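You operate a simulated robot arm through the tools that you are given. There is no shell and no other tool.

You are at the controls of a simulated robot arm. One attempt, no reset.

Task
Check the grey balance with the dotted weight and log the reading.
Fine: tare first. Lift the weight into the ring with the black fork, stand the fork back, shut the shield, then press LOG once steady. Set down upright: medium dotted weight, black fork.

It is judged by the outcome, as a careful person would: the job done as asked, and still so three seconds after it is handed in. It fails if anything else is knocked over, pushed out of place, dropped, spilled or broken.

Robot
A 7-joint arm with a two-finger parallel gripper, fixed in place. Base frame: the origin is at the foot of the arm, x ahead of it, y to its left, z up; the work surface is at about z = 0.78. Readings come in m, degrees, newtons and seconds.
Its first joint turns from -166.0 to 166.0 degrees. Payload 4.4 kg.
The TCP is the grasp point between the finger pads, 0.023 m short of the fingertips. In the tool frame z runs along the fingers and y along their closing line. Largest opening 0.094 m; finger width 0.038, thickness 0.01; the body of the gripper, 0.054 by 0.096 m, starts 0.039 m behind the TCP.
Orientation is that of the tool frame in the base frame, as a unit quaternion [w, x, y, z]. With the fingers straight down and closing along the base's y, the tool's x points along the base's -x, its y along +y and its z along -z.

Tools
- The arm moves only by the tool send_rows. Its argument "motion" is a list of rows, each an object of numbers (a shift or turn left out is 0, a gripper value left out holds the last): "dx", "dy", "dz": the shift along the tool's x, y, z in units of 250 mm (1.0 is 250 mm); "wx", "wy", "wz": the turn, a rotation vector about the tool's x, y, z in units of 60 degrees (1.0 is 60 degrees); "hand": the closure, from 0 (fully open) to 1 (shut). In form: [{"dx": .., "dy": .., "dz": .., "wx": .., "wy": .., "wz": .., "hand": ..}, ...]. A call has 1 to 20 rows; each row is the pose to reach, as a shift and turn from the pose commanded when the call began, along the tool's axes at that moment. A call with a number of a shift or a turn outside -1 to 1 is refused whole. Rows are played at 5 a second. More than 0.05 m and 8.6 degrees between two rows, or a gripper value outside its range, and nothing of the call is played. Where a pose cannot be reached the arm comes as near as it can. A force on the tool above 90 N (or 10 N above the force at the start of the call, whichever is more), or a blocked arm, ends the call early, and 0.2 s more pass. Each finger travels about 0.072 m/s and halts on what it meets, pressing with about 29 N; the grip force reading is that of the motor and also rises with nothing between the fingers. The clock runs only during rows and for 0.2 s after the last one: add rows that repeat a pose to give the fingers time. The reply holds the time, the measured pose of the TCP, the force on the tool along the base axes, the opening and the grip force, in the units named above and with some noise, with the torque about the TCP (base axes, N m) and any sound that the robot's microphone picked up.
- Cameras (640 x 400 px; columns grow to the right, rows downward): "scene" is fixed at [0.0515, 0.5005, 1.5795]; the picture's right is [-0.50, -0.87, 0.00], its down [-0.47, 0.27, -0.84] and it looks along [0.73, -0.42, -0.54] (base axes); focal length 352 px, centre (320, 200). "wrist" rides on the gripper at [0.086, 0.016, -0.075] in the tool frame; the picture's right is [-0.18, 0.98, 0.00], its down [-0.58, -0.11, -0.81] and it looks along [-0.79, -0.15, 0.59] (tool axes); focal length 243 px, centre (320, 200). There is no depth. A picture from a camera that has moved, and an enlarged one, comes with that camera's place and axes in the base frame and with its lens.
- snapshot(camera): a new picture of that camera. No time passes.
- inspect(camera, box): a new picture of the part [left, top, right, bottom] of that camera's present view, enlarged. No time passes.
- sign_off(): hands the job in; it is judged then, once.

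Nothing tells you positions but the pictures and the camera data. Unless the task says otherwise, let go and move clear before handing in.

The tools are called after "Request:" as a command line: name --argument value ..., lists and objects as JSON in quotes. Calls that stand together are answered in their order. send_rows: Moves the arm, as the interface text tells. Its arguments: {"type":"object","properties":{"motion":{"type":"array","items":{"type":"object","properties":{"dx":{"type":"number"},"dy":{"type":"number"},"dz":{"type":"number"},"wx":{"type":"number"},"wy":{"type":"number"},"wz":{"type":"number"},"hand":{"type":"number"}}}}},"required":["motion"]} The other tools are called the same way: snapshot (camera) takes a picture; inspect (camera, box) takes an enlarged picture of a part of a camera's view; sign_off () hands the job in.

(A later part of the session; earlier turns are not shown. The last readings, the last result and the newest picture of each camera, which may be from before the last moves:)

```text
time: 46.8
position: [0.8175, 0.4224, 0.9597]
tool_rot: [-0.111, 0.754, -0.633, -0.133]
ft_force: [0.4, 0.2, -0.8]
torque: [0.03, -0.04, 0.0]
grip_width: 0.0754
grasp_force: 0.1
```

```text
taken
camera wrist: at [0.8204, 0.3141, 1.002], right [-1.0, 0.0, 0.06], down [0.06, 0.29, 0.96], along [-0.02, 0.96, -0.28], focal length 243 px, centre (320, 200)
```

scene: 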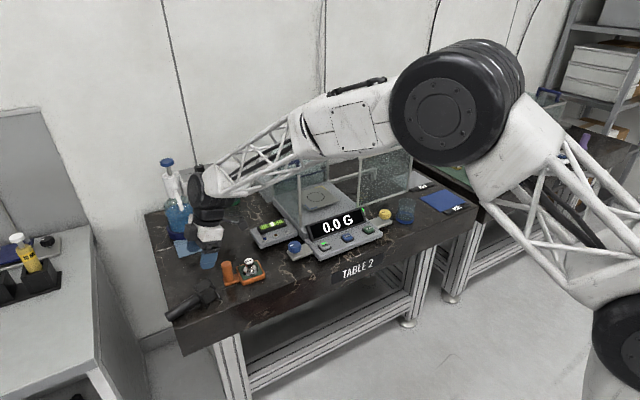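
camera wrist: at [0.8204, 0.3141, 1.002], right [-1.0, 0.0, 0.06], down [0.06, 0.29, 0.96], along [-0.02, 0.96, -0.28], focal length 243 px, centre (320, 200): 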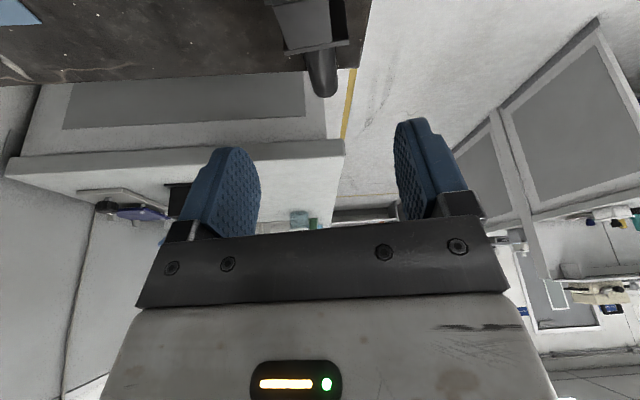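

Request:
inspect --camera "scene" --box '[150, 250, 280, 340]'

Request:
inspect --camera "wrist" --box '[240, 0, 400, 110]'

```text
4.44 times, centred on (215, 295) of scene
camera zoom: at [0.0515, 0.5005, 1.5795], right [-0.5, -0.87, 0.0], down [-0.47, 0.27, -0.84], along [0.73, -0.42, -0.54], focal length 1563 px, centre (787, -222)
```

zoom: 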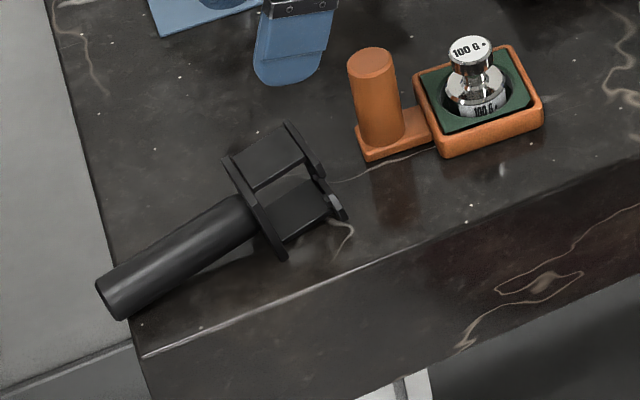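

```text
3.64 times, centred on (320, 55) of wrist
camera zoom: at [0.8204, 0.3141, 1.002], right [-1.0, 0.0, 0.06], down [0.06, 0.29, 0.96], along [-0.02, 0.96, -0.28], focal length 882 px, centre (320, 727)
```

zoom: 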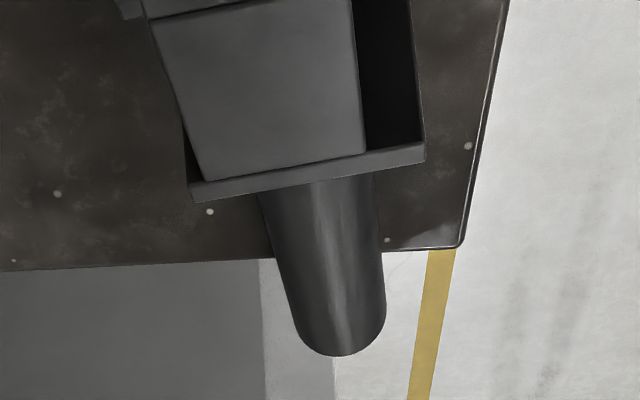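

The fork lies flat at the left front of the table with its post overhanging the edge, pointing about 97°. The plate is near (0.813, 0.457). I'll go above the post with the fingers across it and the tool leaning slightly back, so I can swing it upright afterwards.

Request:
send_rows --motion '[{"dx": -0.06, "dy": -0.004, "dz": 0.0, "wx": 0.001, "wy": 0.0934, "wz": 0.0096, "hand": 0}, {"dx": -0.121, "dy": -0.008, "dz": 0.05, "wx": 0.002, "wy": 0.1868, "wz": 0.0192}, {"dx": -0.181, "dy": -0.011, "dz": 0.12, "wx": 0.003, "wy": 0.2802, "wz": 0.0288}, {"dx": -0.242, "dy": -0.015, "dz": 0.2, "wx": 0.004, "wy": 0.3736, "wz": 0.0384}, {"dx": -0.302, "dy": -0.019, "dz": 0.294, "wx": 0.0053, "wy": 0.467, "wz": 0.048}, {"dx": -0.302, "dy": -0.019, "dz": 0.294, "wx": 0.0053, "wy": 0.467, "wz": 0.048}]'

Request:
snapshot --camera "wrist"

Request:
inspect --camera "scene" --box '[150, 230, 280, 330]'

```text
time: 48.2
position: [0.8057, 0.5208, 0.9161]
tool_rot: [0.045, 0.748, -0.661, 0.053]
ft_force: [-0.4, 1.2, 0.6]
torque: [-0.04, -0.01, -0.04]
grip_width: 0.094
grasp_force: 0.2
```

```text
taken
camera wrist: at [0.7987, 0.4452, 1.0027], right [-1.0, 0.06, -0.03], down [0.02, 0.7, 0.72], along [0.06, 0.72, -0.7], focal length 243 px, centre (320, 200)
```

wrist: 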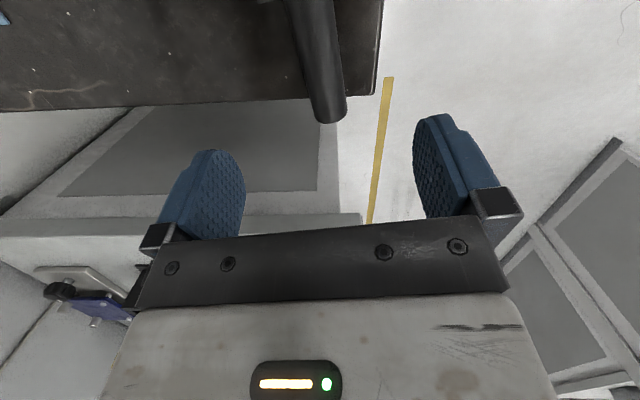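

```text
4.00 times, centred on (215, 280) of scene
camera zoom: at [0.0515, 0.5005, 1.5795], right [-0.5, -0.87, 0.0], down [-0.47, 0.27, -0.84], along [0.73, -0.42, -0.54], focal length 1406 px, centre (740, -120)
```

zoom: 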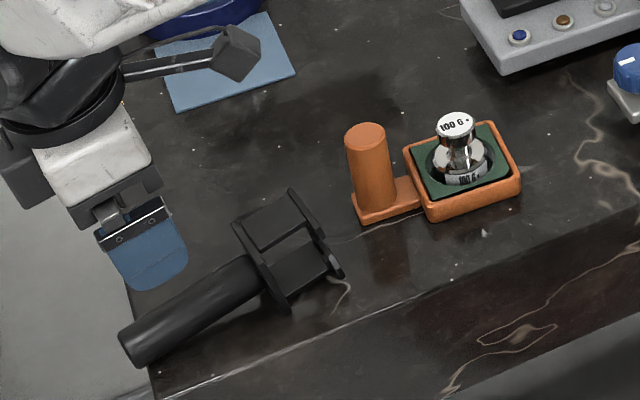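

Request:
send_rows --motion '[{"dx": -0.008, "dy": 0.003, "dz": 0.15}, {"dx": -0.016, "dy": 0.006, "dz": 0.29}, {"dx": -0.024, "dy": 0.009, "dz": 0.395}, {"dx": -0.024, "dy": 0.009, "dz": 0.395}]'

Request:
snapshot --camera "wrist"

Request:
inspect --camera "scene" --box '[150, 240, 270, 330]'

```text
time: 49.2
position: [0.8046, 0.5133, 0.8184]
tool_rot: [0.046, 0.748, -0.66, 0.053]
ft_force: [0.0, 0.1, 0.4]
torque: [0.03, -0.02, 0.02]
grip_width: 0.0937
grasp_force: 0.0
```

```text
taken
camera wrist: at [0.7972, 0.4375, 0.9051], right [-1.0, 0.06, -0.03], down [0.02, 0.7, 0.72], along [0.06, 0.72, -0.7], focal length 243 px, centre (320, 200)
```

wrist: 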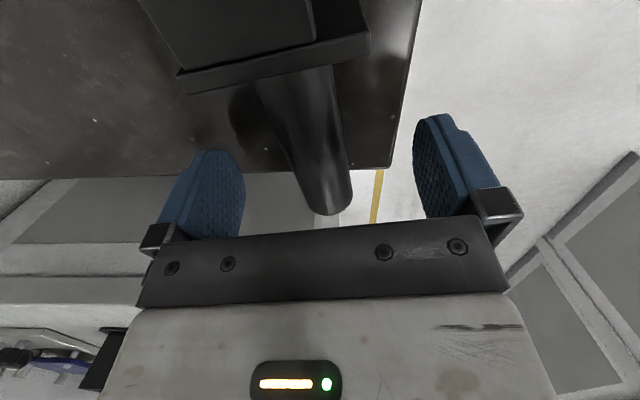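

```text
4.44 times, centred on (210, 285) of scene
camera zoom: at [0.0515, 0.5005, 1.5795], right [-0.5, -0.87, 0.0], down [-0.47, 0.27, -0.84], along [0.73, -0.42, -0.54], focal length 1563 px, centre (809, -178)
```

zoom: 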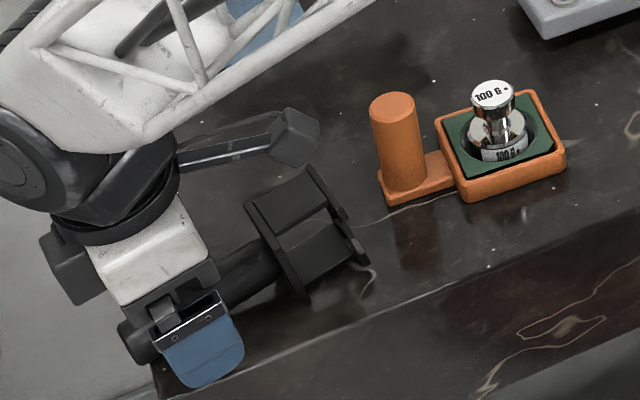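

The post lies between the fingers. I'll close on it.

Request:
send_rows --motion '[{"hand": 0.4}, {"hand": 0.6}, {"hand": 0.8}, {"hand": 1.0}, {"hand": 1.0}, {"hand": 1.0}]'

Request:
snapshot --camera "wrist"

```text
time: 50.6
position: [0.8044, 0.5135, 0.8195]
tool_rot: [0.046, 0.748, -0.66, 0.052]
ft_force: [3.3, 0.7, 0.4]
torque: [0.07, -0.01, 0.42]
grip_width: 0.0172
grasp_force: 28.5
```

```text
taken
camera wrist: at [0.7972, 0.4376, 0.9054], right [-1.0, 0.06, -0.03], down [0.02, 0.7, 0.72], along [0.06, 0.72, -0.7], focal length 243 px, centre (320, 200)
```

wrist: 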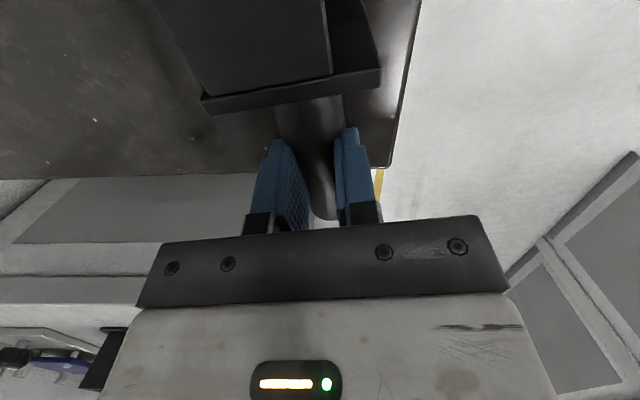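

The closed width (17 mm) is too small; the pads have caught only the top of the post. I'll check how it sits before going on.

Request:
inspect --camera "scene" --box '[150, 240, 270, 330]'

Request:
inspect --camera "wrist" --box '[230, 60, 410, 240]'

```text
4.44 times, centred on (210, 285) of scene
camera zoom: at [0.0515, 0.5005, 1.5795], right [-0.5, -0.87, 0.0], down [-0.47, 0.27, -0.84], along [0.73, -0.42, -0.54], focal length 1563 px, centre (809, -178)
```

zoom: 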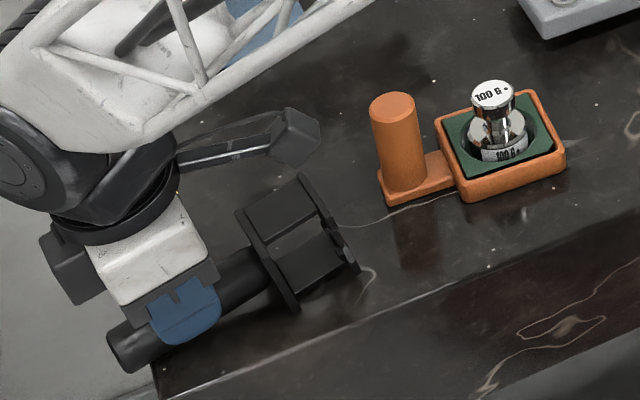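

```text
2.22 times, centred on (320, 150) of wrist
camera zoom: at [0.7972, 0.4376, 0.9054], right [-1.0, 0.06, -0.03], down [0.02, 0.7, 0.72], along [0.06, 0.72, -0.7], focal length 539 px, centre (320, 311)
```

zoom: 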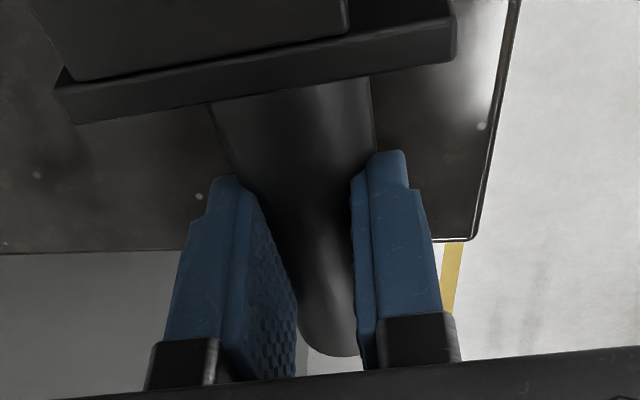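

Request:
send_rows --motion '[{"hand": 0.5}, {"hand": 0.4}, {"dx": -0.0028, "dz": 0.02, "wx": -0.0046, "wz": 0.033, "hand": 0.4}, {"dx": -0.0056, "dz": 0.0396, "wx": -0.0093, "wz": 0.066, "hand": 0.4}, {"dx": -0.0056, "dz": 0.0396, "wx": -0.0093, "wz": 0.066, "hand": 0.4}]'

Request:
snapshot --camera "wrist"

Request:
inspect --camera "scene" --box '[150, 240, 270, 330]'

```text
time: 51.8
position: [0.8048, 0.5127, 0.8096]
tool_rot: [0.047, 0.724, -0.686, 0.052]
ft_force: [-0.3, -0.2, 0.7]
torque: [-0.02, -0.04, 0.02]
grip_width: 0.0562
grasp_force: 0.1
```

```text
taken
camera wrist: at [0.7915, 0.4369, 0.8958], right [-0.99, 0.13, -0.03], down [0.07, 0.69, 0.72], along [0.11, 0.71, -0.7], focal length 243 px, centre (320, 200)
```

wrist: 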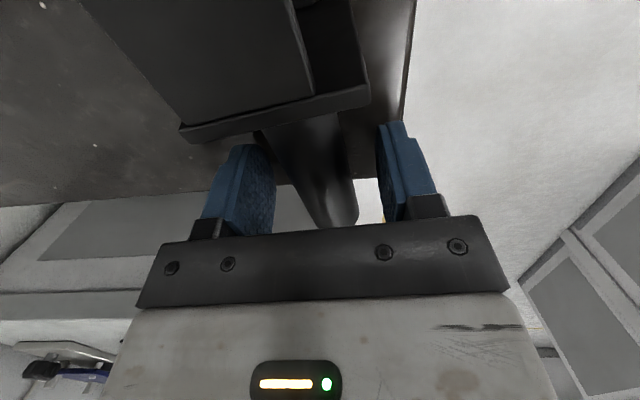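

```text
4.44 times, centred on (210, 285) of scene
camera zoom: at [0.0515, 0.5005, 1.5795], right [-0.5, -0.87, 0.0], down [-0.47, 0.27, -0.84], along [0.73, -0.42, -0.54], focal length 1563 px, centre (809, -178)
```

zoom: 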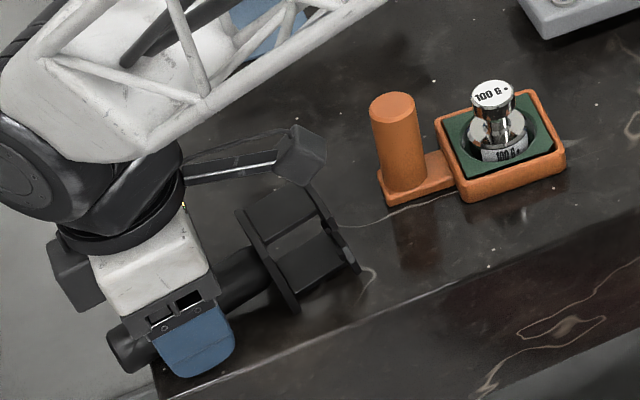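

Request:
send_rows --motion '[{"hand": 0.6}, {"hand": 0.8}, {"hand": 1.0}, {"hand": 1.0}, {"hand": 1.0}]'

Request:
snapshot --camera "wrist"

Request:
inspect --camera "scene" --box '[150, 240, 270, 330]'

```text
time: 53.0
position: [0.8038, 0.5128, 0.8086]
tool_rot: [0.048, 0.724, -0.686, 0.051]
ft_force: [1.2, 0.1, 3.6]
torque: [-0.09, 0.01, 0.09]
grip_width: 0.0284
grasp_force: 29.1
```

```text
taken
camera wrist: at [0.7916, 0.4369, 0.8959], right [-0.99, 0.13, -0.03], down [0.07, 0.69, 0.72], along [0.11, 0.71, -0.7], focal length 243 px, centre (320, 200)
```

wrist: 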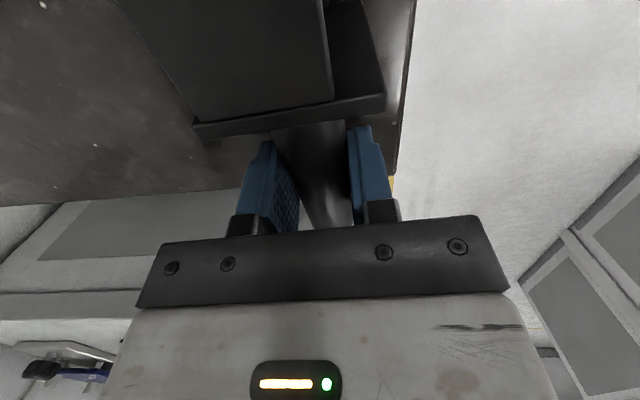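

```text
4.44 times, centred on (210, 285) of scene
camera zoom: at [0.0515, 0.5005, 1.5795], right [-0.5, -0.87, 0.0], down [-0.47, 0.27, -0.84], along [0.73, -0.42, -0.54], focal length 1563 px, centre (809, -178)
```

zoom: 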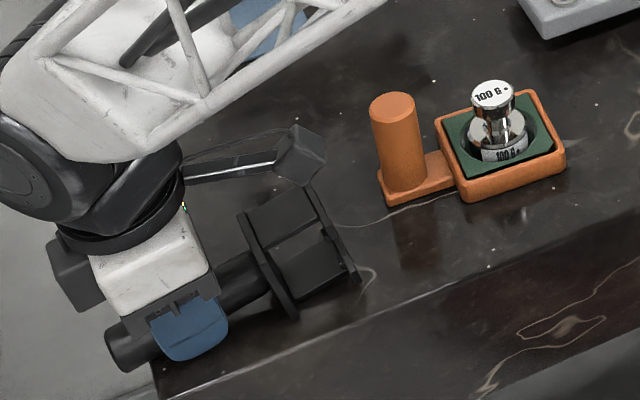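

Now the width (28.4 mm) matches the post. I'll lift it a little to test the hold.

Request:
send_rows --motion '[{"dx": 0.0056, "dz": -0.0396}, {"dx": 0.0112, "dz": -0.0792}, {"dx": 0.0167, "dz": -0.1188}, {"dx": 0.0167, "dz": -0.1188}]'

Request:
snapshot --camera "wrist"

Request:
inspect --camera "scene" --box '[150, 240, 270, 330]'

```text
time: 54.0
position: [0.8053, 0.5134, 0.8377]
tool_rot: [0.048, 0.724, -0.686, 0.051]
ft_force: [0.4, 0.3, -0.9]
torque: [0.04, -0.02, -0.01]
grip_width: 0.0286
grasp_force: 29.0
```

```text
taken
camera wrist: at [0.7915, 0.4372, 0.9256], right [-0.99, 0.13, -0.03], down [0.07, 0.69, 0.72], along [0.11, 0.71, -0.7], focal length 243 px, centre (320, 200)
```

wrist: 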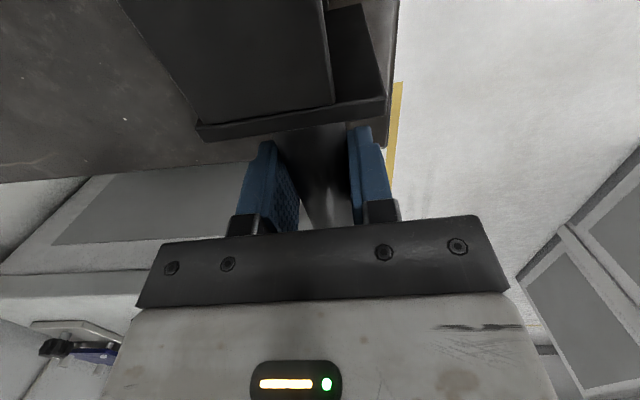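

```text
4.44 times, centred on (210, 285) of scene
camera zoom: at [0.0515, 0.5005, 1.5795], right [-0.5, -0.87, 0.0], down [-0.47, 0.27, -0.84], along [0.73, -0.42, -0.54], focal length 1563 px, centre (809, -178)
```

zoom: 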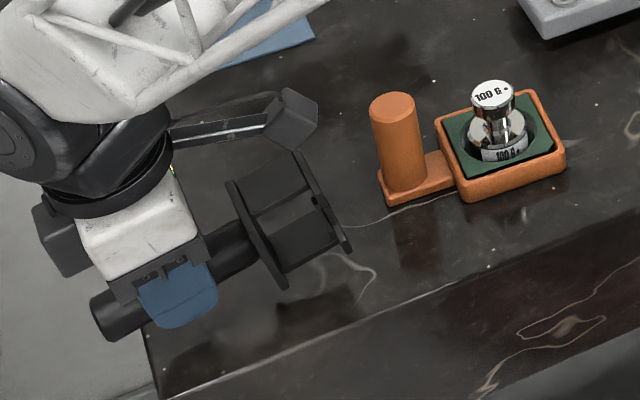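

The post is held and horizontal, 3 cm up. I think the earlier slip was because the pads end near the grasp point and I held only the top of the post. I'll swing it upright slowly now, keeping the box just above the table and checking at every stage.

Request:
send_rows --motion '[{"dx": 0.01, "dz": -0.015, "wy": -0.0625}, {"dx": 0.02, "dz": -0.031, "wy": -0.125}, {"dx": 0.029, "dz": -0.046, "wy": -0.1875}, {"dx": 0.039, "dz": -0.061, "wy": -0.25}, {"dx": 0.049, "dz": -0.076, "wy": -0.3125}, {"dx": 0.058, "dz": -0.092, "wy": -0.375}, {"dx": 0.068, "dz": -0.107, "wy": -0.4375}, {"dx": 0.078, "dz": -0.122, "wy": -0.5}, {"dx": 0.078, "dz": -0.122, "wy": -0.5}]'

Request:
snapshot --camera "wrist"

Request:
inspect --camera "scene" --box '[150, 220, 290, 330]'

```text
time: 56.0
position: [0.8055, 0.4978, 0.8717]
tool_rot: [-0.132, 0.712, -0.675, -0.139]
ft_force: [-0.4, 0.0, -1.0]
torque: [-0.01, 0.03, -0.05]
grip_width: 0.0282
grasp_force: 28.8
```

```text
taken
camera wrist: at [0.795, 0.3886, 0.909], right [-0.99, 0.12, 0.07], down [0.09, 0.24, 0.97], along [0.1, 0.96, -0.25], focal length 243 px, centre (320, 200)
```

wrist: 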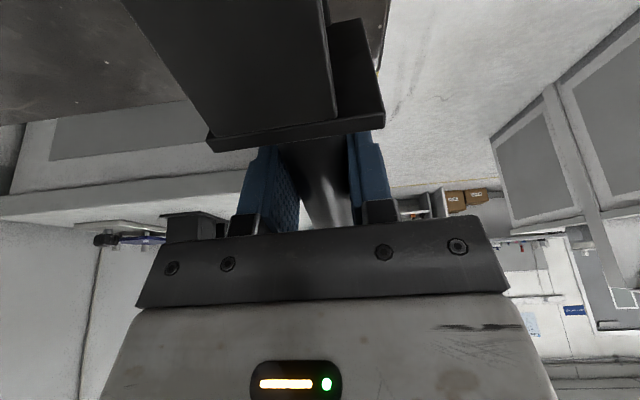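

```text
3.64 times, centred on (220, 275) of scene
camera zoom: at [0.0515, 0.5005, 1.5795], right [-0.5, -0.87, 0.0], down [-0.47, 0.27, -0.84], along [0.73, -0.42, -0.54], focal length 1279 px, centre (684, -73)
```

zoom: 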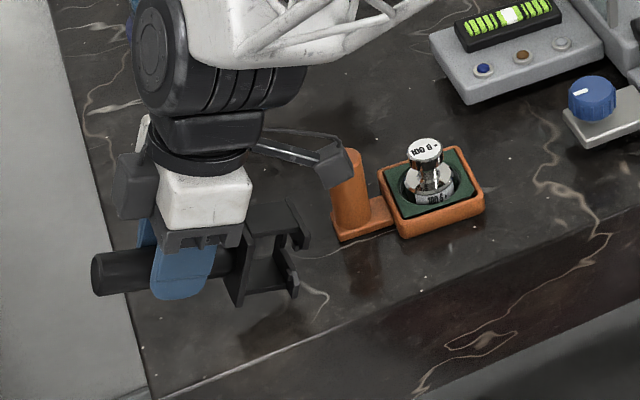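

Request:
send_rows --motion '[{"dx": 0.004, "dz": -0.016, "wy": -0.0625}, {"dx": 0.009, "dz": -0.031, "wy": -0.125}, {"dx": 0.013, "dz": -0.047, "wy": -0.1875}, {"dx": 0.018, "dz": -0.063, "wy": -0.25}, {"dx": 0.022, "dz": -0.079, "wy": -0.3125}, {"dx": 0.026, "dz": -0.094, "wy": -0.375}, {"dx": 0.031, "dz": -0.11, "wy": -0.4375}, {"dx": 0.035, "dz": -0.126, "wy": -0.5}, {"dx": 0.035, "dz": -0.126, "wy": -0.5}]'

Request:
snapshot --camera "wrist"

Request:
inspect --camera "scene" --box '[150, 220, 290, 330]'

```text
time: 58.0
position: [0.8062, 0.4772, 0.8979]
tool_rot: [-0.302, 0.653, -0.618, -0.318]
ft_force: [-0.2, 0.0, -1.2]
torque: [-0.01, 0.05, -0.05]
grip_width: 0.028
grasp_force: 29.1
```

```text
taken
camera wrist: at [0.7955, 0.3652, 0.876], right [-0.99, 0.06, 0.14], down [0.12, -0.27, 0.95], along [0.1, 0.96, 0.26], focal length 243 px, centre (320, 200)
```

wrist: 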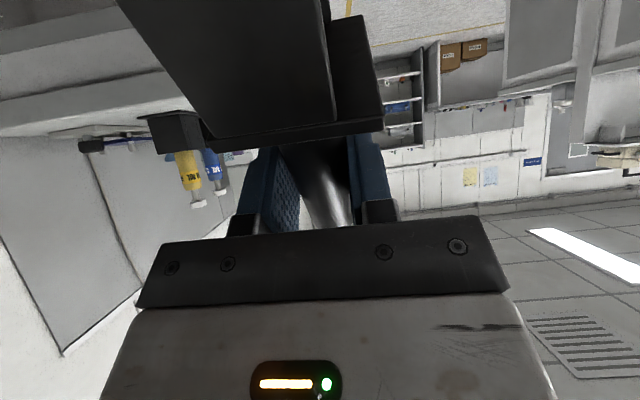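

```text
3.64 times, centred on (220, 275) of scene
camera zoom: at [0.0515, 0.5005, 1.5795], right [-0.5, -0.87, 0.0], down [-0.47, 0.27, -0.84], along [0.73, -0.42, -0.54], focal length 1279 px, centre (684, -73)
```

zoom: 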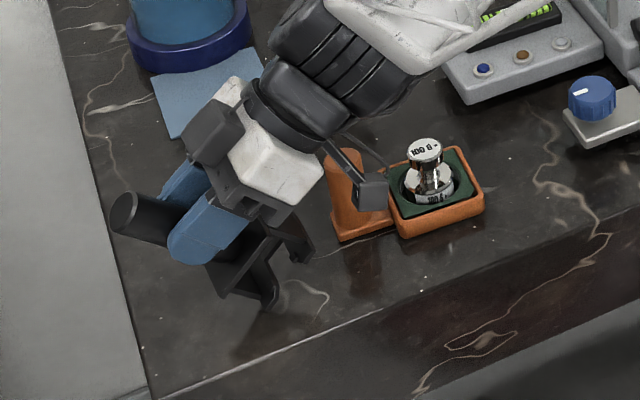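

Request:
send_rows --motion '[{"dx": -0.001, "dz": -0.001, "wy": -0.0595}, {"dx": -0.003, "dz": -0.002, "wy": -0.119}, {"dx": -0.004, "dz": -0.003, "wy": -0.1786}, {"dx": -0.006, "dz": -0.004, "wy": -0.238}, {"dx": -0.007, "dz": -0.005, "wy": -0.2976}, {"dx": -0.008, "dz": -0.006, "wy": -0.357}, {"dx": -0.0095, "dz": -0.0074, "wy": -0.4167}, {"dx": -0.0095, "dz": -0.0074, "wy": -0.4167}]'

Request:
snapshot --camera "wrist"

Request:
inspect --camera "scene" --box '[150, 220, 290, 330]'

```text
time: 59.8
position: [0.8062, 0.4756, 0.8998]
tool_rot: [-0.428, 0.569, -0.538, -0.452]
ft_force: [-0.7, 0.1, -0.3]
torque: [0.01, 0.04, 0.05]
grip_width: 0.028
grasp_force: 28.9
```

```text
taken
camera wrist: at [0.7952, 0.3846, 0.8335], right [-0.98, -0.01, 0.18], down [0.14, -0.65, 0.75], along [0.11, 0.76, 0.64], focal length 243 px, centre (320, 200)
```

wrist: 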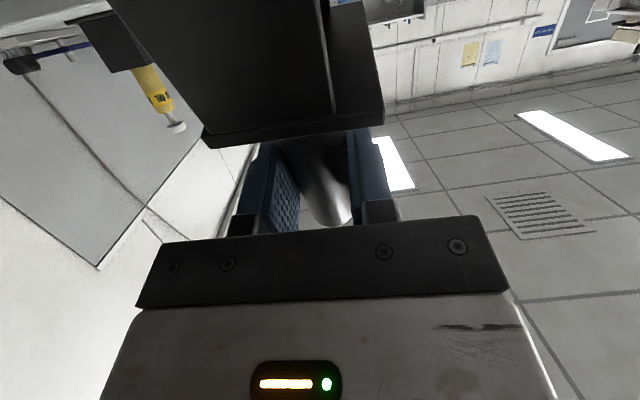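

```text
3.64 times, centred on (220, 275) of scene
camera zoom: at [0.0515, 0.5005, 1.5795], right [-0.5, -0.87, 0.0], down [-0.47, 0.27, -0.84], along [0.73, -0.42, -0.54], focal length 1279 px, centre (684, -73)
```

zoom: 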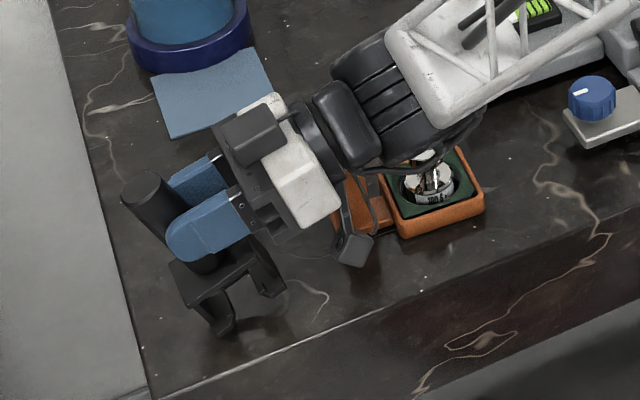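

Request:
inspect --camera "scene" --box '[170, 255, 250, 315]'

Request:
inspect --camera "wrist" --box '[100, 0, 420, 230]'

```text
6.67 times, centred on (210, 285) of scene
camera zoom: at [0.0515, 0.5005, 1.5795], right [-0.5, -0.87, 0.0], down [-0.47, 0.27, -0.84], along [0.73, -0.42, -0.54], focal length 2344 px, centre (1053, -367)
```

zoom: 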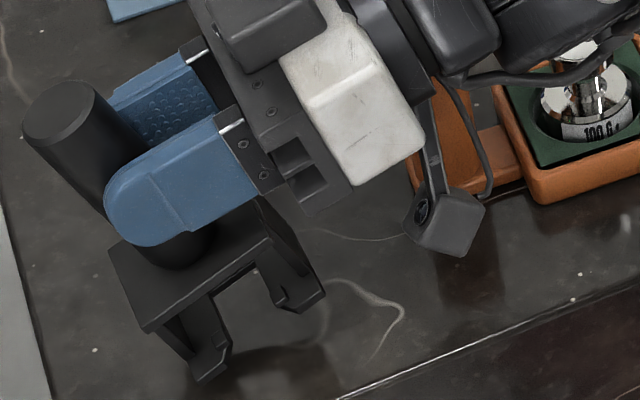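

```text
1.74 times, centred on (260, 115) of wrist
camera zoom: at [0.7952, 0.3846, 0.8335], right [-0.98, -0.01, 0.18], down [0.14, -0.65, 0.75], along [0.11, 0.76, 0.64], focal length 422 px, centre (424, 348)
```

zoom: 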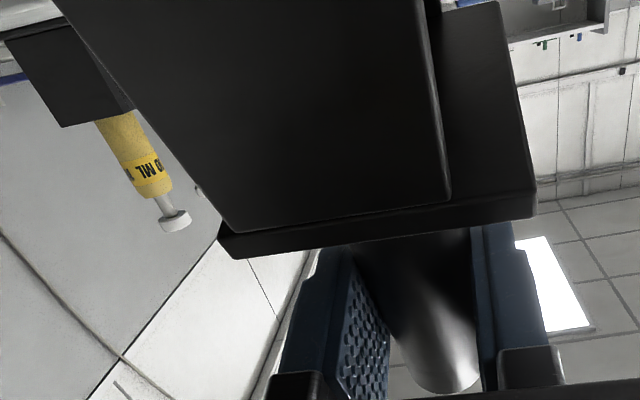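

The fork is nearly upright now, about 15° off and leaning +y. I'll tip it a little further, then lower gently until its base touches the table.

Request:
send_rows --motion '[{"wy": -0.033}, {"wy": -0.067}, {"wy": -0.1}, {"wy": -0.1}]'

Request:
inspect --camera "scene" --box '[170, 250, 260, 320]'

```text
time: 60.8
position: [0.8066, 0.4774, 0.901]
tool_rot: [-0.456, 0.544, -0.515, -0.48]
ft_force: [-1.0, 0.1, -0.3]
torque: [0.01, -0.01, 0.0]
grip_width: 0.0286
grasp_force: 28.9
```

```text
5.71 times, centred on (215, 285) of scene
camera zoom: at [0.0515, 0.5005, 1.5795], right [-0.5, -0.87, 0.0], down [-0.47, 0.27, -0.84], along [0.73, -0.42, -0.54], focal length 2009 px, centre (920, -286)
```

zoom: 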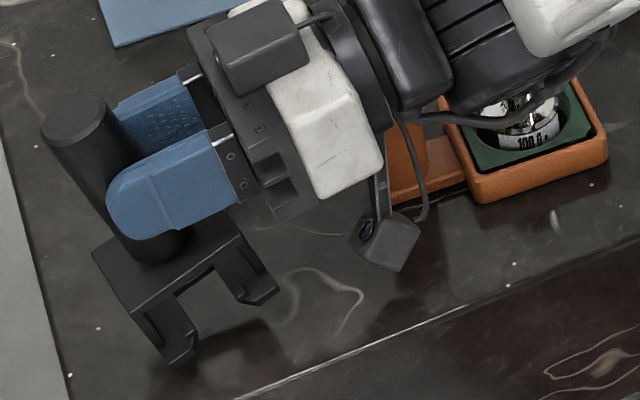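

Request:
send_rows --motion '[{"dx": 0.02, "dz": 0.003}, {"dx": 0.04, "dz": 0.006}, {"dx": 0.04, "dz": 0.006}]'

Request:
inspect --camera "scene" --box '[170, 250, 260, 320]'

```text
time: 61.6
position: [0.8074, 0.4779, 0.8895]
tool_rot: [-0.456, 0.545, -0.515, -0.48]
ft_force: [0.1, 0.3, -0.4]
torque: [-0.03, -0.02, 0.0]
grip_width: 0.0285
grasp_force: 29.0
```

```text
5.71 times, centred on (215, 285) of scene
camera zoom: at [0.0515, 0.5005, 1.5795], right [-0.5, -0.87, 0.0], down [-0.47, 0.27, -0.84], along [0.73, -0.42, -0.54], focal length 2009 px, centre (920, -286)
```

zoom: 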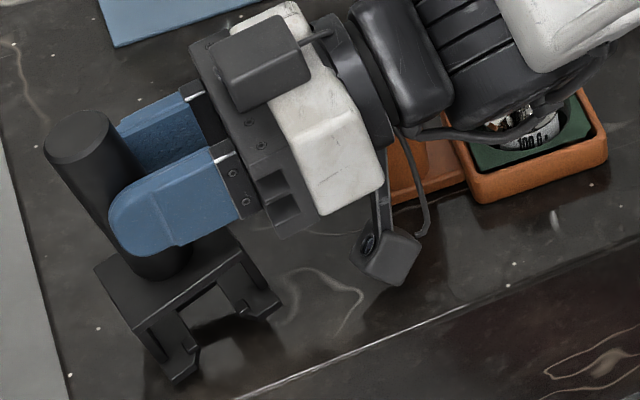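

Request:
send_rows --motion '[{"dx": 0.008, "dz": 0.001}, {"dx": 0.016, "dz": 0.002}, {"dx": 0.016, "dz": 0.002}]'

```text
time: 62.4
position: [0.8053, 0.4788, 0.8867]
tool_rot: [-0.455, 0.545, -0.514, -0.481]
ft_force: [-0.8, -0.7, -1.5]
torque: [-0.02, -0.03, -0.01]
grip_width: 0.0285
grasp_force: 28.6
```

Request:
send_rows --motion '[{"dx": 0.008, "dz": 0.001}, {"dx": 0.016, "dz": 0.002}, {"dx": 0.016, "dz": 0.002}]'

Request:
inspect --camera "scene" --box '[170, 250, 260, 320]'

```text
time: 63.2
position: [0.8058, 0.4779, 0.8864]
tool_rot: [-0.457, 0.545, -0.514, -0.48]
ft_force: [-21.2, -13.0, 52.7]
torque: [-6.27, 2.61, -1.82]
grip_width: 0.0285
grasp_force: 29.1
```

```text
5.71 times, centred on (215, 285) of scene
camera zoom: at [0.0515, 0.5005, 1.5795], right [-0.5, -0.87, 0.0], down [-0.47, 0.27, -0.84], along [0.73, -0.42, -0.54], focal length 2009 px, centre (920, -286)
```

zoom: 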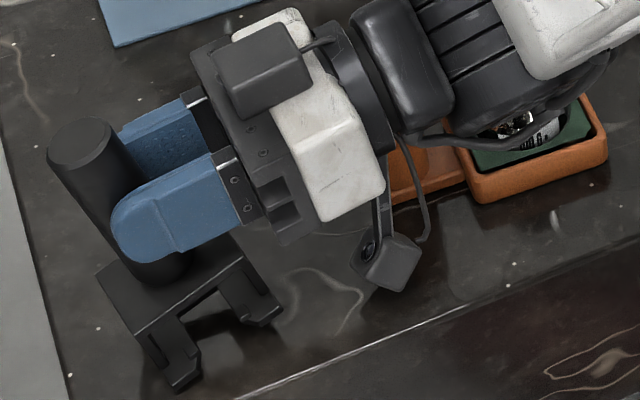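

The force jumped to 53 N. From the torque, it is the camera block touching the table, not the fork. I'll lift off right away, tilt back 3° for clearance, and finish lowering more gently.

Request:
send_rows --motion '[{"dx": -0.03, "dz": -0.004}, {"dx": -0.03, "dz": -0.004, "wy": 0.025}, {"dx": -0.03, "dz": -0.004, "wy": 0.05}, {"dx": -0.03, "dz": -0.004, "wy": 0.05}]'

Request:
inspect --camera "scene" --box '[170, 250, 260, 320]'

```text
time: 64.2
position: [0.8063, 0.4776, 0.8889]
tool_rot: [-0.442, 0.557, -0.526, -0.467]
ft_force: [1.0, 0.2, -1.2]
torque: [0.03, -0.02, -0.02]
grip_width: 0.0286
grasp_force: 29.4
```

```text
5.71 times, centred on (215, 285) of scene
camera zoom: at [0.0515, 0.5005, 1.5795], right [-0.5, -0.87, 0.0], down [-0.47, 0.27, -0.84], along [0.73, -0.42, -0.54], focal length 2009 px, centre (920, -286)
```

zoom: 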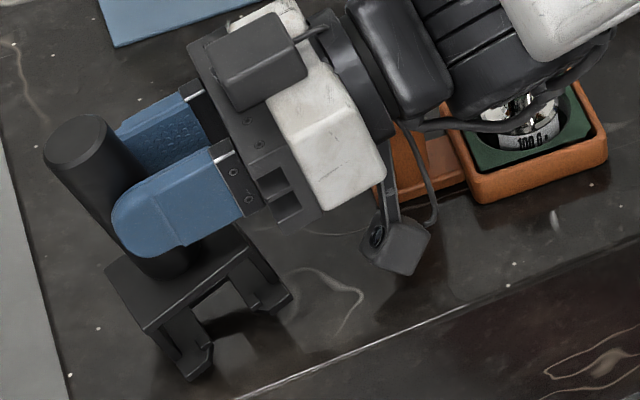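

Request:
send_rows --motion '[{"dx": 0.006, "dz": 0.001}, {"dx": 0.012, "dz": 0.002}, {"dx": 0.012, "dz": 0.002}]'

```text
time: 65.0
position: [0.8064, 0.4782, 0.8871]
tool_rot: [-0.442, 0.557, -0.526, -0.467]
ft_force: [0.5, 0.0, -1.1]
torque: [0.01, -0.02, 0.01]
grip_width: 0.0285
grasp_force: 29.2
```

Request:
send_rows --motion '[{"dx": 0.004, "dz": 0.001}, {"dx": 0.008, "dz": 0.002}, {"dx": 0.008, "dz": 0.002}]'

```text
time: 65.8
position: [0.8063, 0.4772, 0.8842]
tool_rot: [-0.443, 0.556, -0.526, -0.467]
ft_force: [1.2, 0.2, 0.3]
torque: [0.02, -0.02, -0.02]
grip_width: 0.0284
grasp_force: 29.2
```

Request:
send_rows --motion '[{"dx": 0.004, "dz": 0.001}, {"dx": 0.004, "dz": 0.001}]'

Request:
inspect --camera "scene" --box '[180, 280, 225, 315]'

```text
time: 66.4
position: [0.8066, 0.4773, 0.8836]
tool_rot: [-0.442, 0.557, -0.526, -0.467]
ft_force: [0.0, 0.6, 0.7]
torque: [0.0, -0.04, 0.03]
grip_width: 0.0288
grasp_force: 29.2
```

```text
11.43 times, centred on (202, 298) of scene
camera zoom: at [0.0515, 0.5005, 1.5795], right [-0.5, -0.87, 0.0], down [-0.47, 0.27, -0.84], along [0.73, -0.42, -0.54], focal length 4018 px, centre (1663, -914)
```

zoom: 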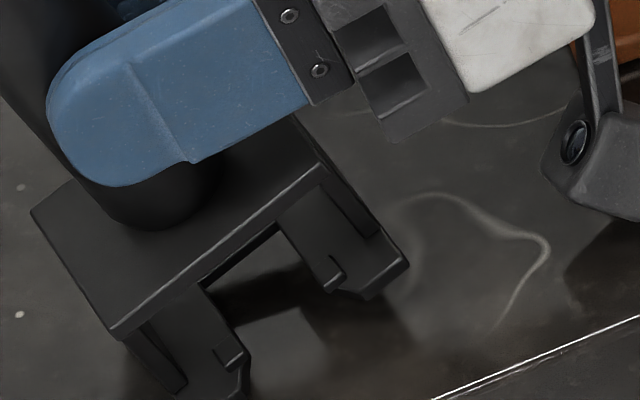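

Request:
send_rows --motion '[{"dx": 0.004, "dz": 0.001}, {"dx": 0.004, "dz": 0.001}]'

```text
time: 67.0
position: [0.8067, 0.4772, 0.8843]
tool_rot: [-0.444, 0.556, -0.526, -0.466]
ft_force: [-0.1, -0.6, 12.8]
torque: [0.19, -0.19, 0.0]
grip_width: 0.0286
grasp_force: 29.0
```

Now the base edge itself touches (12.8 N, contact under the fork). The lean is small enough that it will settle upright, so I'll open and then back straight off.

Request:
send_rows --motion '[{"hand": 0.66}, {"hand": 0.5}, {"hand": 0.5}, {"hand": 0.5}]'

Request:
inspect --camera "scene" --box '[170, 250, 260, 320]'

```text
time: 68.0
position: [0.8054, 0.4775, 0.8821]
tool_rot: [-0.443, 0.556, -0.527, -0.466]
ft_force: [0.3, -0.7, -0.3]
torque: [-0.03, 0.0, -0.02]
grip_width: 0.0469
grasp_force: 0.0
```

```text
5.71 times, centred on (215, 285) of scene
camera zoom: at [0.0515, 0.5005, 1.5795], right [-0.5, -0.87, 0.0], down [-0.47, 0.27, -0.84], along [0.73, -0.42, -0.54], focal length 2009 px, centre (920, -286)
```

zoom: 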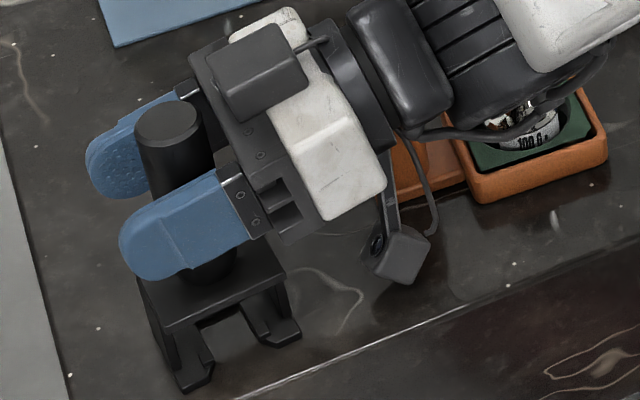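

The fork settled upright on its feet. I'll widen the fingers a little and rise straight up along the post to clear it.

Request:
send_rows --motion '[{"hand": 0.35}, {"dx": -0.04, "dz": -0.008, "hand": 0.35}, {"dx": -0.12, "dz": -0.023}, {"dx": -0.25, "dz": -0.049}, {"dx": -0.4, "dz": -0.078}, {"dx": -0.55, "dz": -0.107}, {"dx": -0.7, "dz": -0.136}]'

Request:
snapshot --camera "scene"

Request:
inspect --camera "scene" --box '[160, 230, 280, 320]'

```text
time: 69.6
position: [0.8091, 0.4745, 1.0598]
tool_rot: [-0.443, 0.556, -0.526, -0.467]
ft_force: [-0.4, 0.3, -0.7]
torque: [0.03, 0.03, 0.01]
grip_width: 0.061
grasp_force: 0.1
```

```text
taken
```

scene: 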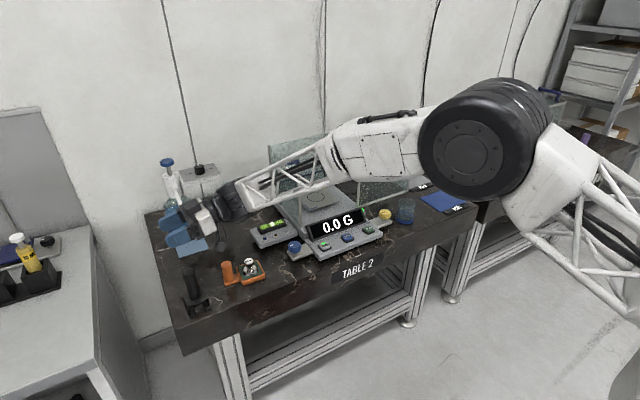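

```text
4.44 times, centred on (220, 275) of scene
camera zoom: at [0.0515, 0.5005, 1.5795], right [-0.5, -0.87, 0.0], down [-0.47, 0.27, -0.84], along [0.73, -0.42, -0.54], focal length 1563 px, centre (764, -133)
```

zoom: 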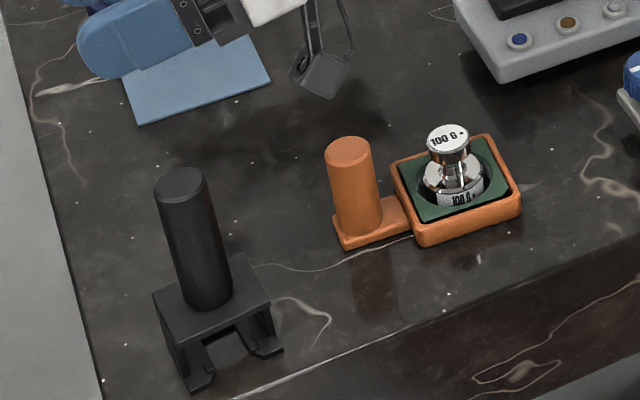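

The fork is standing upright at about (0.814, 0.461), opening toward me, and the stand and weight are undisturbed. I'll reorient to a 19° tilt for a deeper, better-aligned grip on the post.

Request:
send_rows --motion '[{"dx": 0.013, "dy": -0.002, "dz": -0.022, "wy": 0.111, "hand": 0.0}, {"dx": 0.027, "dy": -0.004, "dz": -0.044, "wy": 0.222}, {"dx": 0.04, "dy": -0.005, "dz": -0.067, "wy": 0.333}, {"dx": 0.053, "dy": -0.007, "dz": -0.089, "wy": 0.444}, {"dx": 0.067, "dy": -0.009, "dz": -0.111, "wy": 0.556}, {"dx": 0.08, "dy": -0.011, "dz": -0.133, "wy": 0.667}, {"dx": 0.093, "dy": -0.012, "dz": -0.156, "wy": 0.778}, {"dx": 0.107, "dy": -0.014, "dz": -0.178, "wy": 0.889}, {"dx": 0.12, "dy": -0.016, "dz": -0.2, "wy": 1.0}, {"dx": 0.12, "dy": -0.016, "dz": -0.2, "wy": 1.0}]'

Request:
snapshot --camera "wrist"

Request:
inspect --camera "wrist" --box '[250, 0, 410, 120]'

```text
time: 71.8
position: [0.8131, 0.4206, 1.0394]
tool_rot: [-0.12, 0.715, -0.677, -0.126]
ft_force: [-0.7, -0.7, 0.0]
torque: [-0.02, 0.0, 0.03]
grip_width: 0.0941
grasp_force: 0.1
```

```text
taken
camera wrist: at [0.8022, 0.3138, 1.0814], right [-0.99, 0.12, 0.06], down [0.09, 0.28, 0.96], along [0.1, 0.95, -0.29], focal length 243 px, centre (320, 200)
```

wrist: 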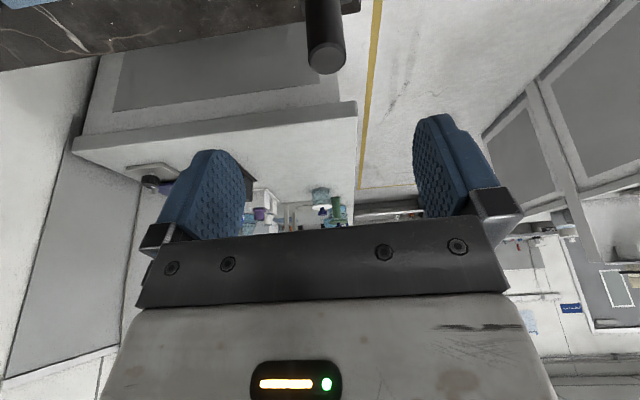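

```text
3.33 times, centred on (330, 60) of wrist
camera zoom: at [0.8022, 0.3138, 1.0814], right [-0.99, 0.12, 0.06], down [0.09, 0.28, 0.96], along [0.1, 0.95, -0.29], focal length 809 px, centre (287, 667)
```

zoom: 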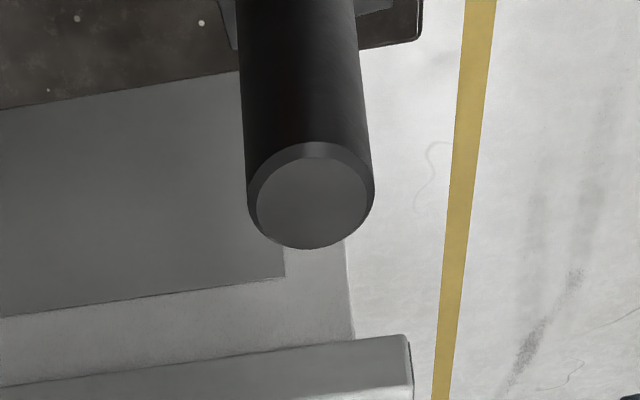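

Request:
send_rows --motion '[{"dx": 0.008, "dy": 0.024, "dz": 0.12}, {"dx": 0.008, "dy": 0.024, "dz": 0.26}, {"dx": 0.008, "dy": 0.024, "dz": 0.38}, {"dx": 0.008, "dy": 0.024, "dz": 0.38}]'

Request:
snapshot --camera "wrist"

```text
time: 72.8
position: [0.8055, 0.4519, 0.9491]
tool_rot: [-0.12, 0.715, -0.677, -0.126]
ft_force: [0.1, 0.2, 0.5]
torque: [0.0, 0.0, 0.04]
grip_width: 0.094
grasp_force: 0.1
```

```text
taken
camera wrist: at [0.7943, 0.3442, 0.9916], right [-0.99, 0.12, 0.06], down [0.09, 0.28, 0.96], along [0.1, 0.95, -0.28], focal length 243 px, centre (320, 200)
```

wrist: 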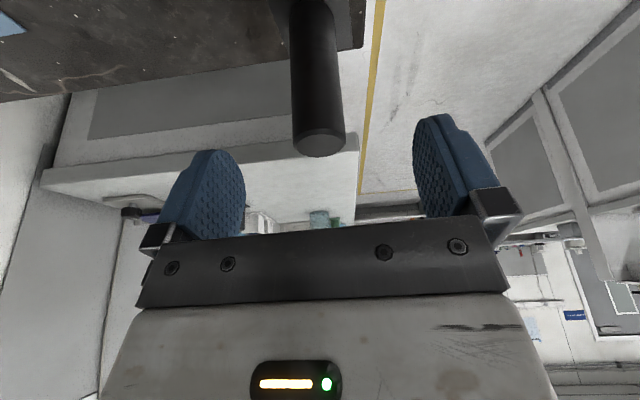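

Request:
send_rows --motion '[{"dz": 0.09}, {"dz": 0.18}, {"dz": 0.254}, {"dz": 0.254}]'

Request:
snapshot --camera "wrist"

Request:
inspect --camera "scene" --box '[160, 230, 280, 320]'

```text
time: 73.8
position: [0.8042, 0.4733, 0.8913]
tool_rot: [-0.119, 0.716, -0.676, -0.126]
ft_force: [-0.5, -1.3, 5.2]
torque: [-0.07, -0.02, -0.04]
grip_width: 0.0942
grasp_force: 0.0
```

```text
taken
camera wrist: at [0.7931, 0.3656, 0.9316], right [-0.99, 0.12, 0.06], down [0.09, 0.28, 0.96], along [0.1, 0.95, -0.28], focal length 243 px, centre (320, 200)
```

wrist: 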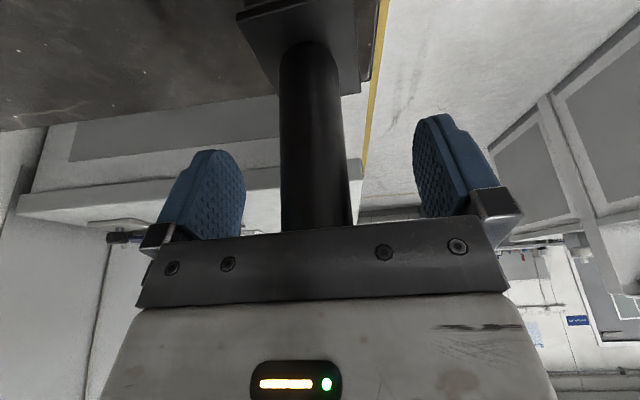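

```text
4.44 times, centred on (220, 275) of scene
camera zoom: at [0.0515, 0.5005, 1.5795], right [-0.5, -0.87, 0.0], down [-0.47, 0.27, -0.84], along [0.73, -0.42, -0.54], focal length 1563 px, centre (764, -133)
```

zoom: 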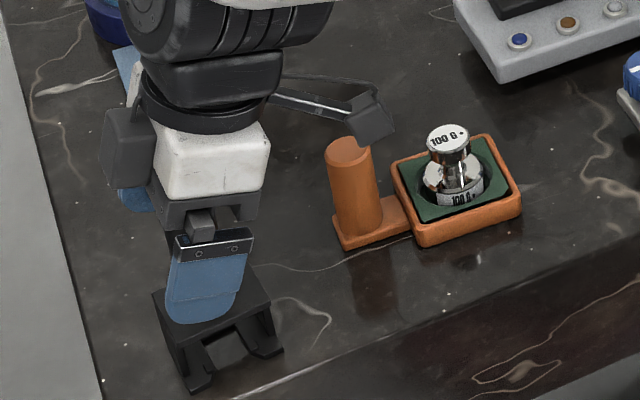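

The palm is just touching the post's top, so this is the full depth. I'll back off 2 mm and close.

Request:
send_rows --motion '[{"dz": -0.01}, {"dz": -0.01, "hand": 0.4}, {"dz": -0.01, "hand": 0.6}, {"dz": -0.01, "hand": 0.8}, {"dz": -0.01, "hand": 1.0}, {"dz": -0.01, "hand": 1.0}, {"dz": -0.01, "hand": 1.0}]'

Request:
snapshot --camera "wrist"

```text
time: 75.4
position: [0.8038, 0.4713, 0.8926]
tool_rot: [-0.12, 0.715, -0.677, -0.126]
ft_force: [-0.6, 0.2, 0.4]
torque: [-0.03, -0.03, 0.01]
grip_width: 0.029
grasp_force: 29.0
```

```text
taken
camera wrist: at [0.7929, 0.3645, 0.9341], right [-0.99, 0.12, 0.06], down [0.09, 0.28, 0.96], along [0.1, 0.95, -0.28], focal length 243 px, centre (320, 200)
```

wrist: 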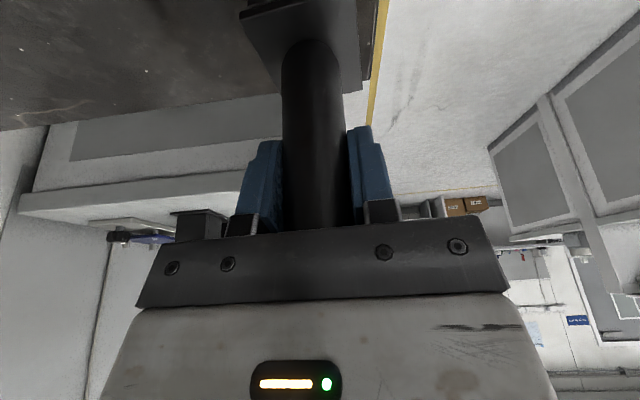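

The grip is full width (29.0 mm) with the post seated deep. I'll lift slowly and check.

Request:
send_rows --motion '[{"dx": -0.013, "dz": -0.038}, {"dx": -0.026, "dz": -0.076}, {"dx": -0.039, "dz": -0.1135}, {"dx": -0.052, "dz": -0.151}, {"dx": -0.065, "dz": -0.189}, {"dx": -0.078, "dz": -0.227}, {"dx": -0.091, "dz": -0.265}, {"dx": -0.104, "dz": -0.3026}, {"dx": -0.117, "dz": -0.34}, {"dx": -0.13, "dz": -0.378}, {"dx": -0.143, "dz": -0.416}, {"dx": -0.156, "dz": -0.454}, {"dx": -0.169, "dz": -0.492}, {"dx": -0.182, "dz": -0.5295}, {"dx": -0.182, "dz": -0.5295}]'

Request:
snapshot --camera "wrist"

Request:
inspect --camera "scene" --box '[150, 190, 290, 320]'

```text
time: 78.6
position: [0.8035, 0.4698, 1.0338]
tool_rot: [-0.12, 0.716, -0.676, -0.126]
ft_force: [-0.1, -0.7, -1.0]
torque: [-0.02, 0.01, -0.03]
grip_width: 0.0291
grasp_force: 28.6
```

```text
taken
camera wrist: at [0.7932, 0.3624, 1.075], right [-0.99, 0.12, 0.06], down [0.09, 0.28, 0.96], along [0.1, 0.95, -0.28], focal length 243 px, centre (320, 200)
```

wrist: 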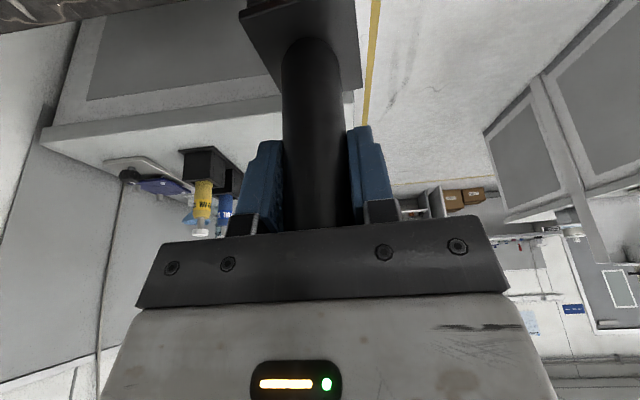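

```text
3.08 times, centred on (220, 255) of scene
camera zoom: at [0.0515, 0.5005, 1.5795], right [-0.5, -0.87, 0.0], down [-0.47, 0.27, -0.84], along [0.73, -0.42, -0.54], focal length 1082 px, centre (628, 31)
```

zoom: 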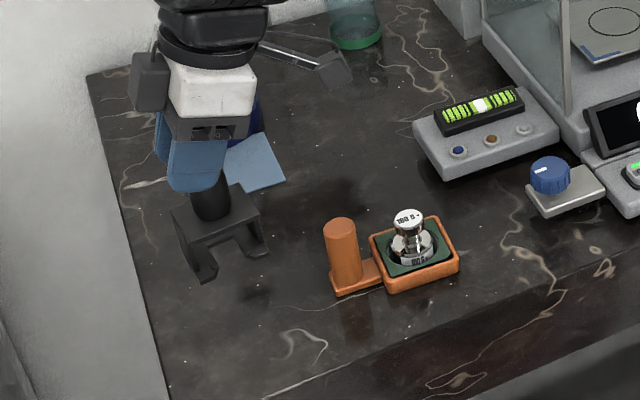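

The fork is up and steady. I'll turn it slowly, 3° per step, and check the grip halfway.

Request:
send_rows --motion '[{"wx": 0.0164, "wz": 0.0477}, {"wx": 0.0329, "wz": 0.0955}, {"wx": 0.0493, "wz": 0.1432}, {"wx": 0.0658, "wz": 0.191}, {"wx": 0.0822, "wz": 0.2387}, {"wx": 0.0986, "wz": 0.2864}, {"wx": 0.1151, "wz": 0.3342}, {"wx": 0.1315, "wz": 0.3819}, {"wx": 0.148, "wz": 0.4296}, {"wx": 0.1644, "wz": 0.4774}, {"wx": 0.1808, "wz": 0.5251}, {"wx": 0.1973, "wz": 0.5729}, {"wx": 0.2137, "wz": 0.6206}, {"wx": 0.2302, "wz": 0.6683}, {"wx": 0.2466, "wz": 0.7161}, {"wx": 0.263, "wz": 0.7638}, {"wx": 0.2795, "wz": 0.8115}, {"wx": 0.2795, "wz": 0.8115}]'

Request:
snapshot --camera "wrist"

Request:
inspect --camera "scene" --box '[150, 190, 290, 320]'

```text
time: 82.4
position: [0.8043, 0.4689, 1.0333]
tool_rot: [0.157, -0.349, 0.921, 0.067]
ft_force: [0.2, -0.2, -1.0]
torque: [0.02, -0.01, 0.02]
grip_width: 0.0291
grasp_force: 28.9
```

```text
taken
camera wrist: at [0.7143, 0.4106, 1.075], right [-0.52, 0.85, 0.07], down [0.29, 0.09, 0.95], along [0.8, 0.52, -0.29], focal length 243 px, centre (320, 200)
```

wrist: 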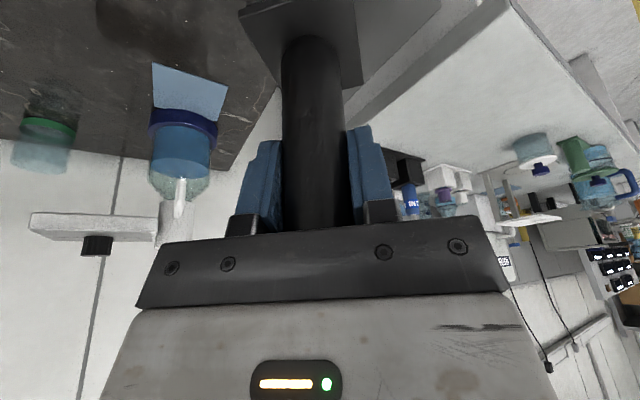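

```text
3.08 times, centred on (220, 255) of scene
camera zoom: at [0.0515, 0.5005, 1.5795], right [-0.5, -0.87, 0.0], down [-0.47, 0.27, -0.84], along [0.73, -0.42, -0.54], focal length 1082 px, centre (628, 31)
```

zoom: 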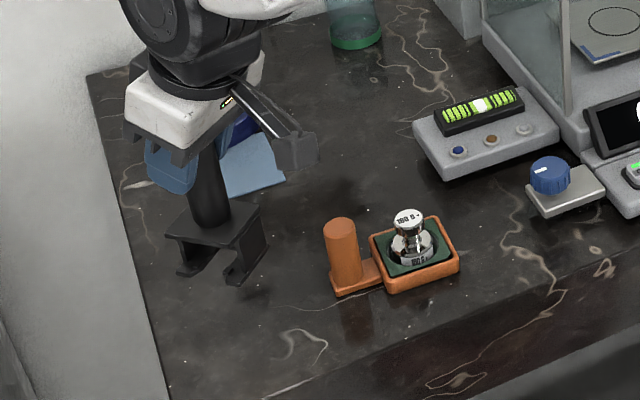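

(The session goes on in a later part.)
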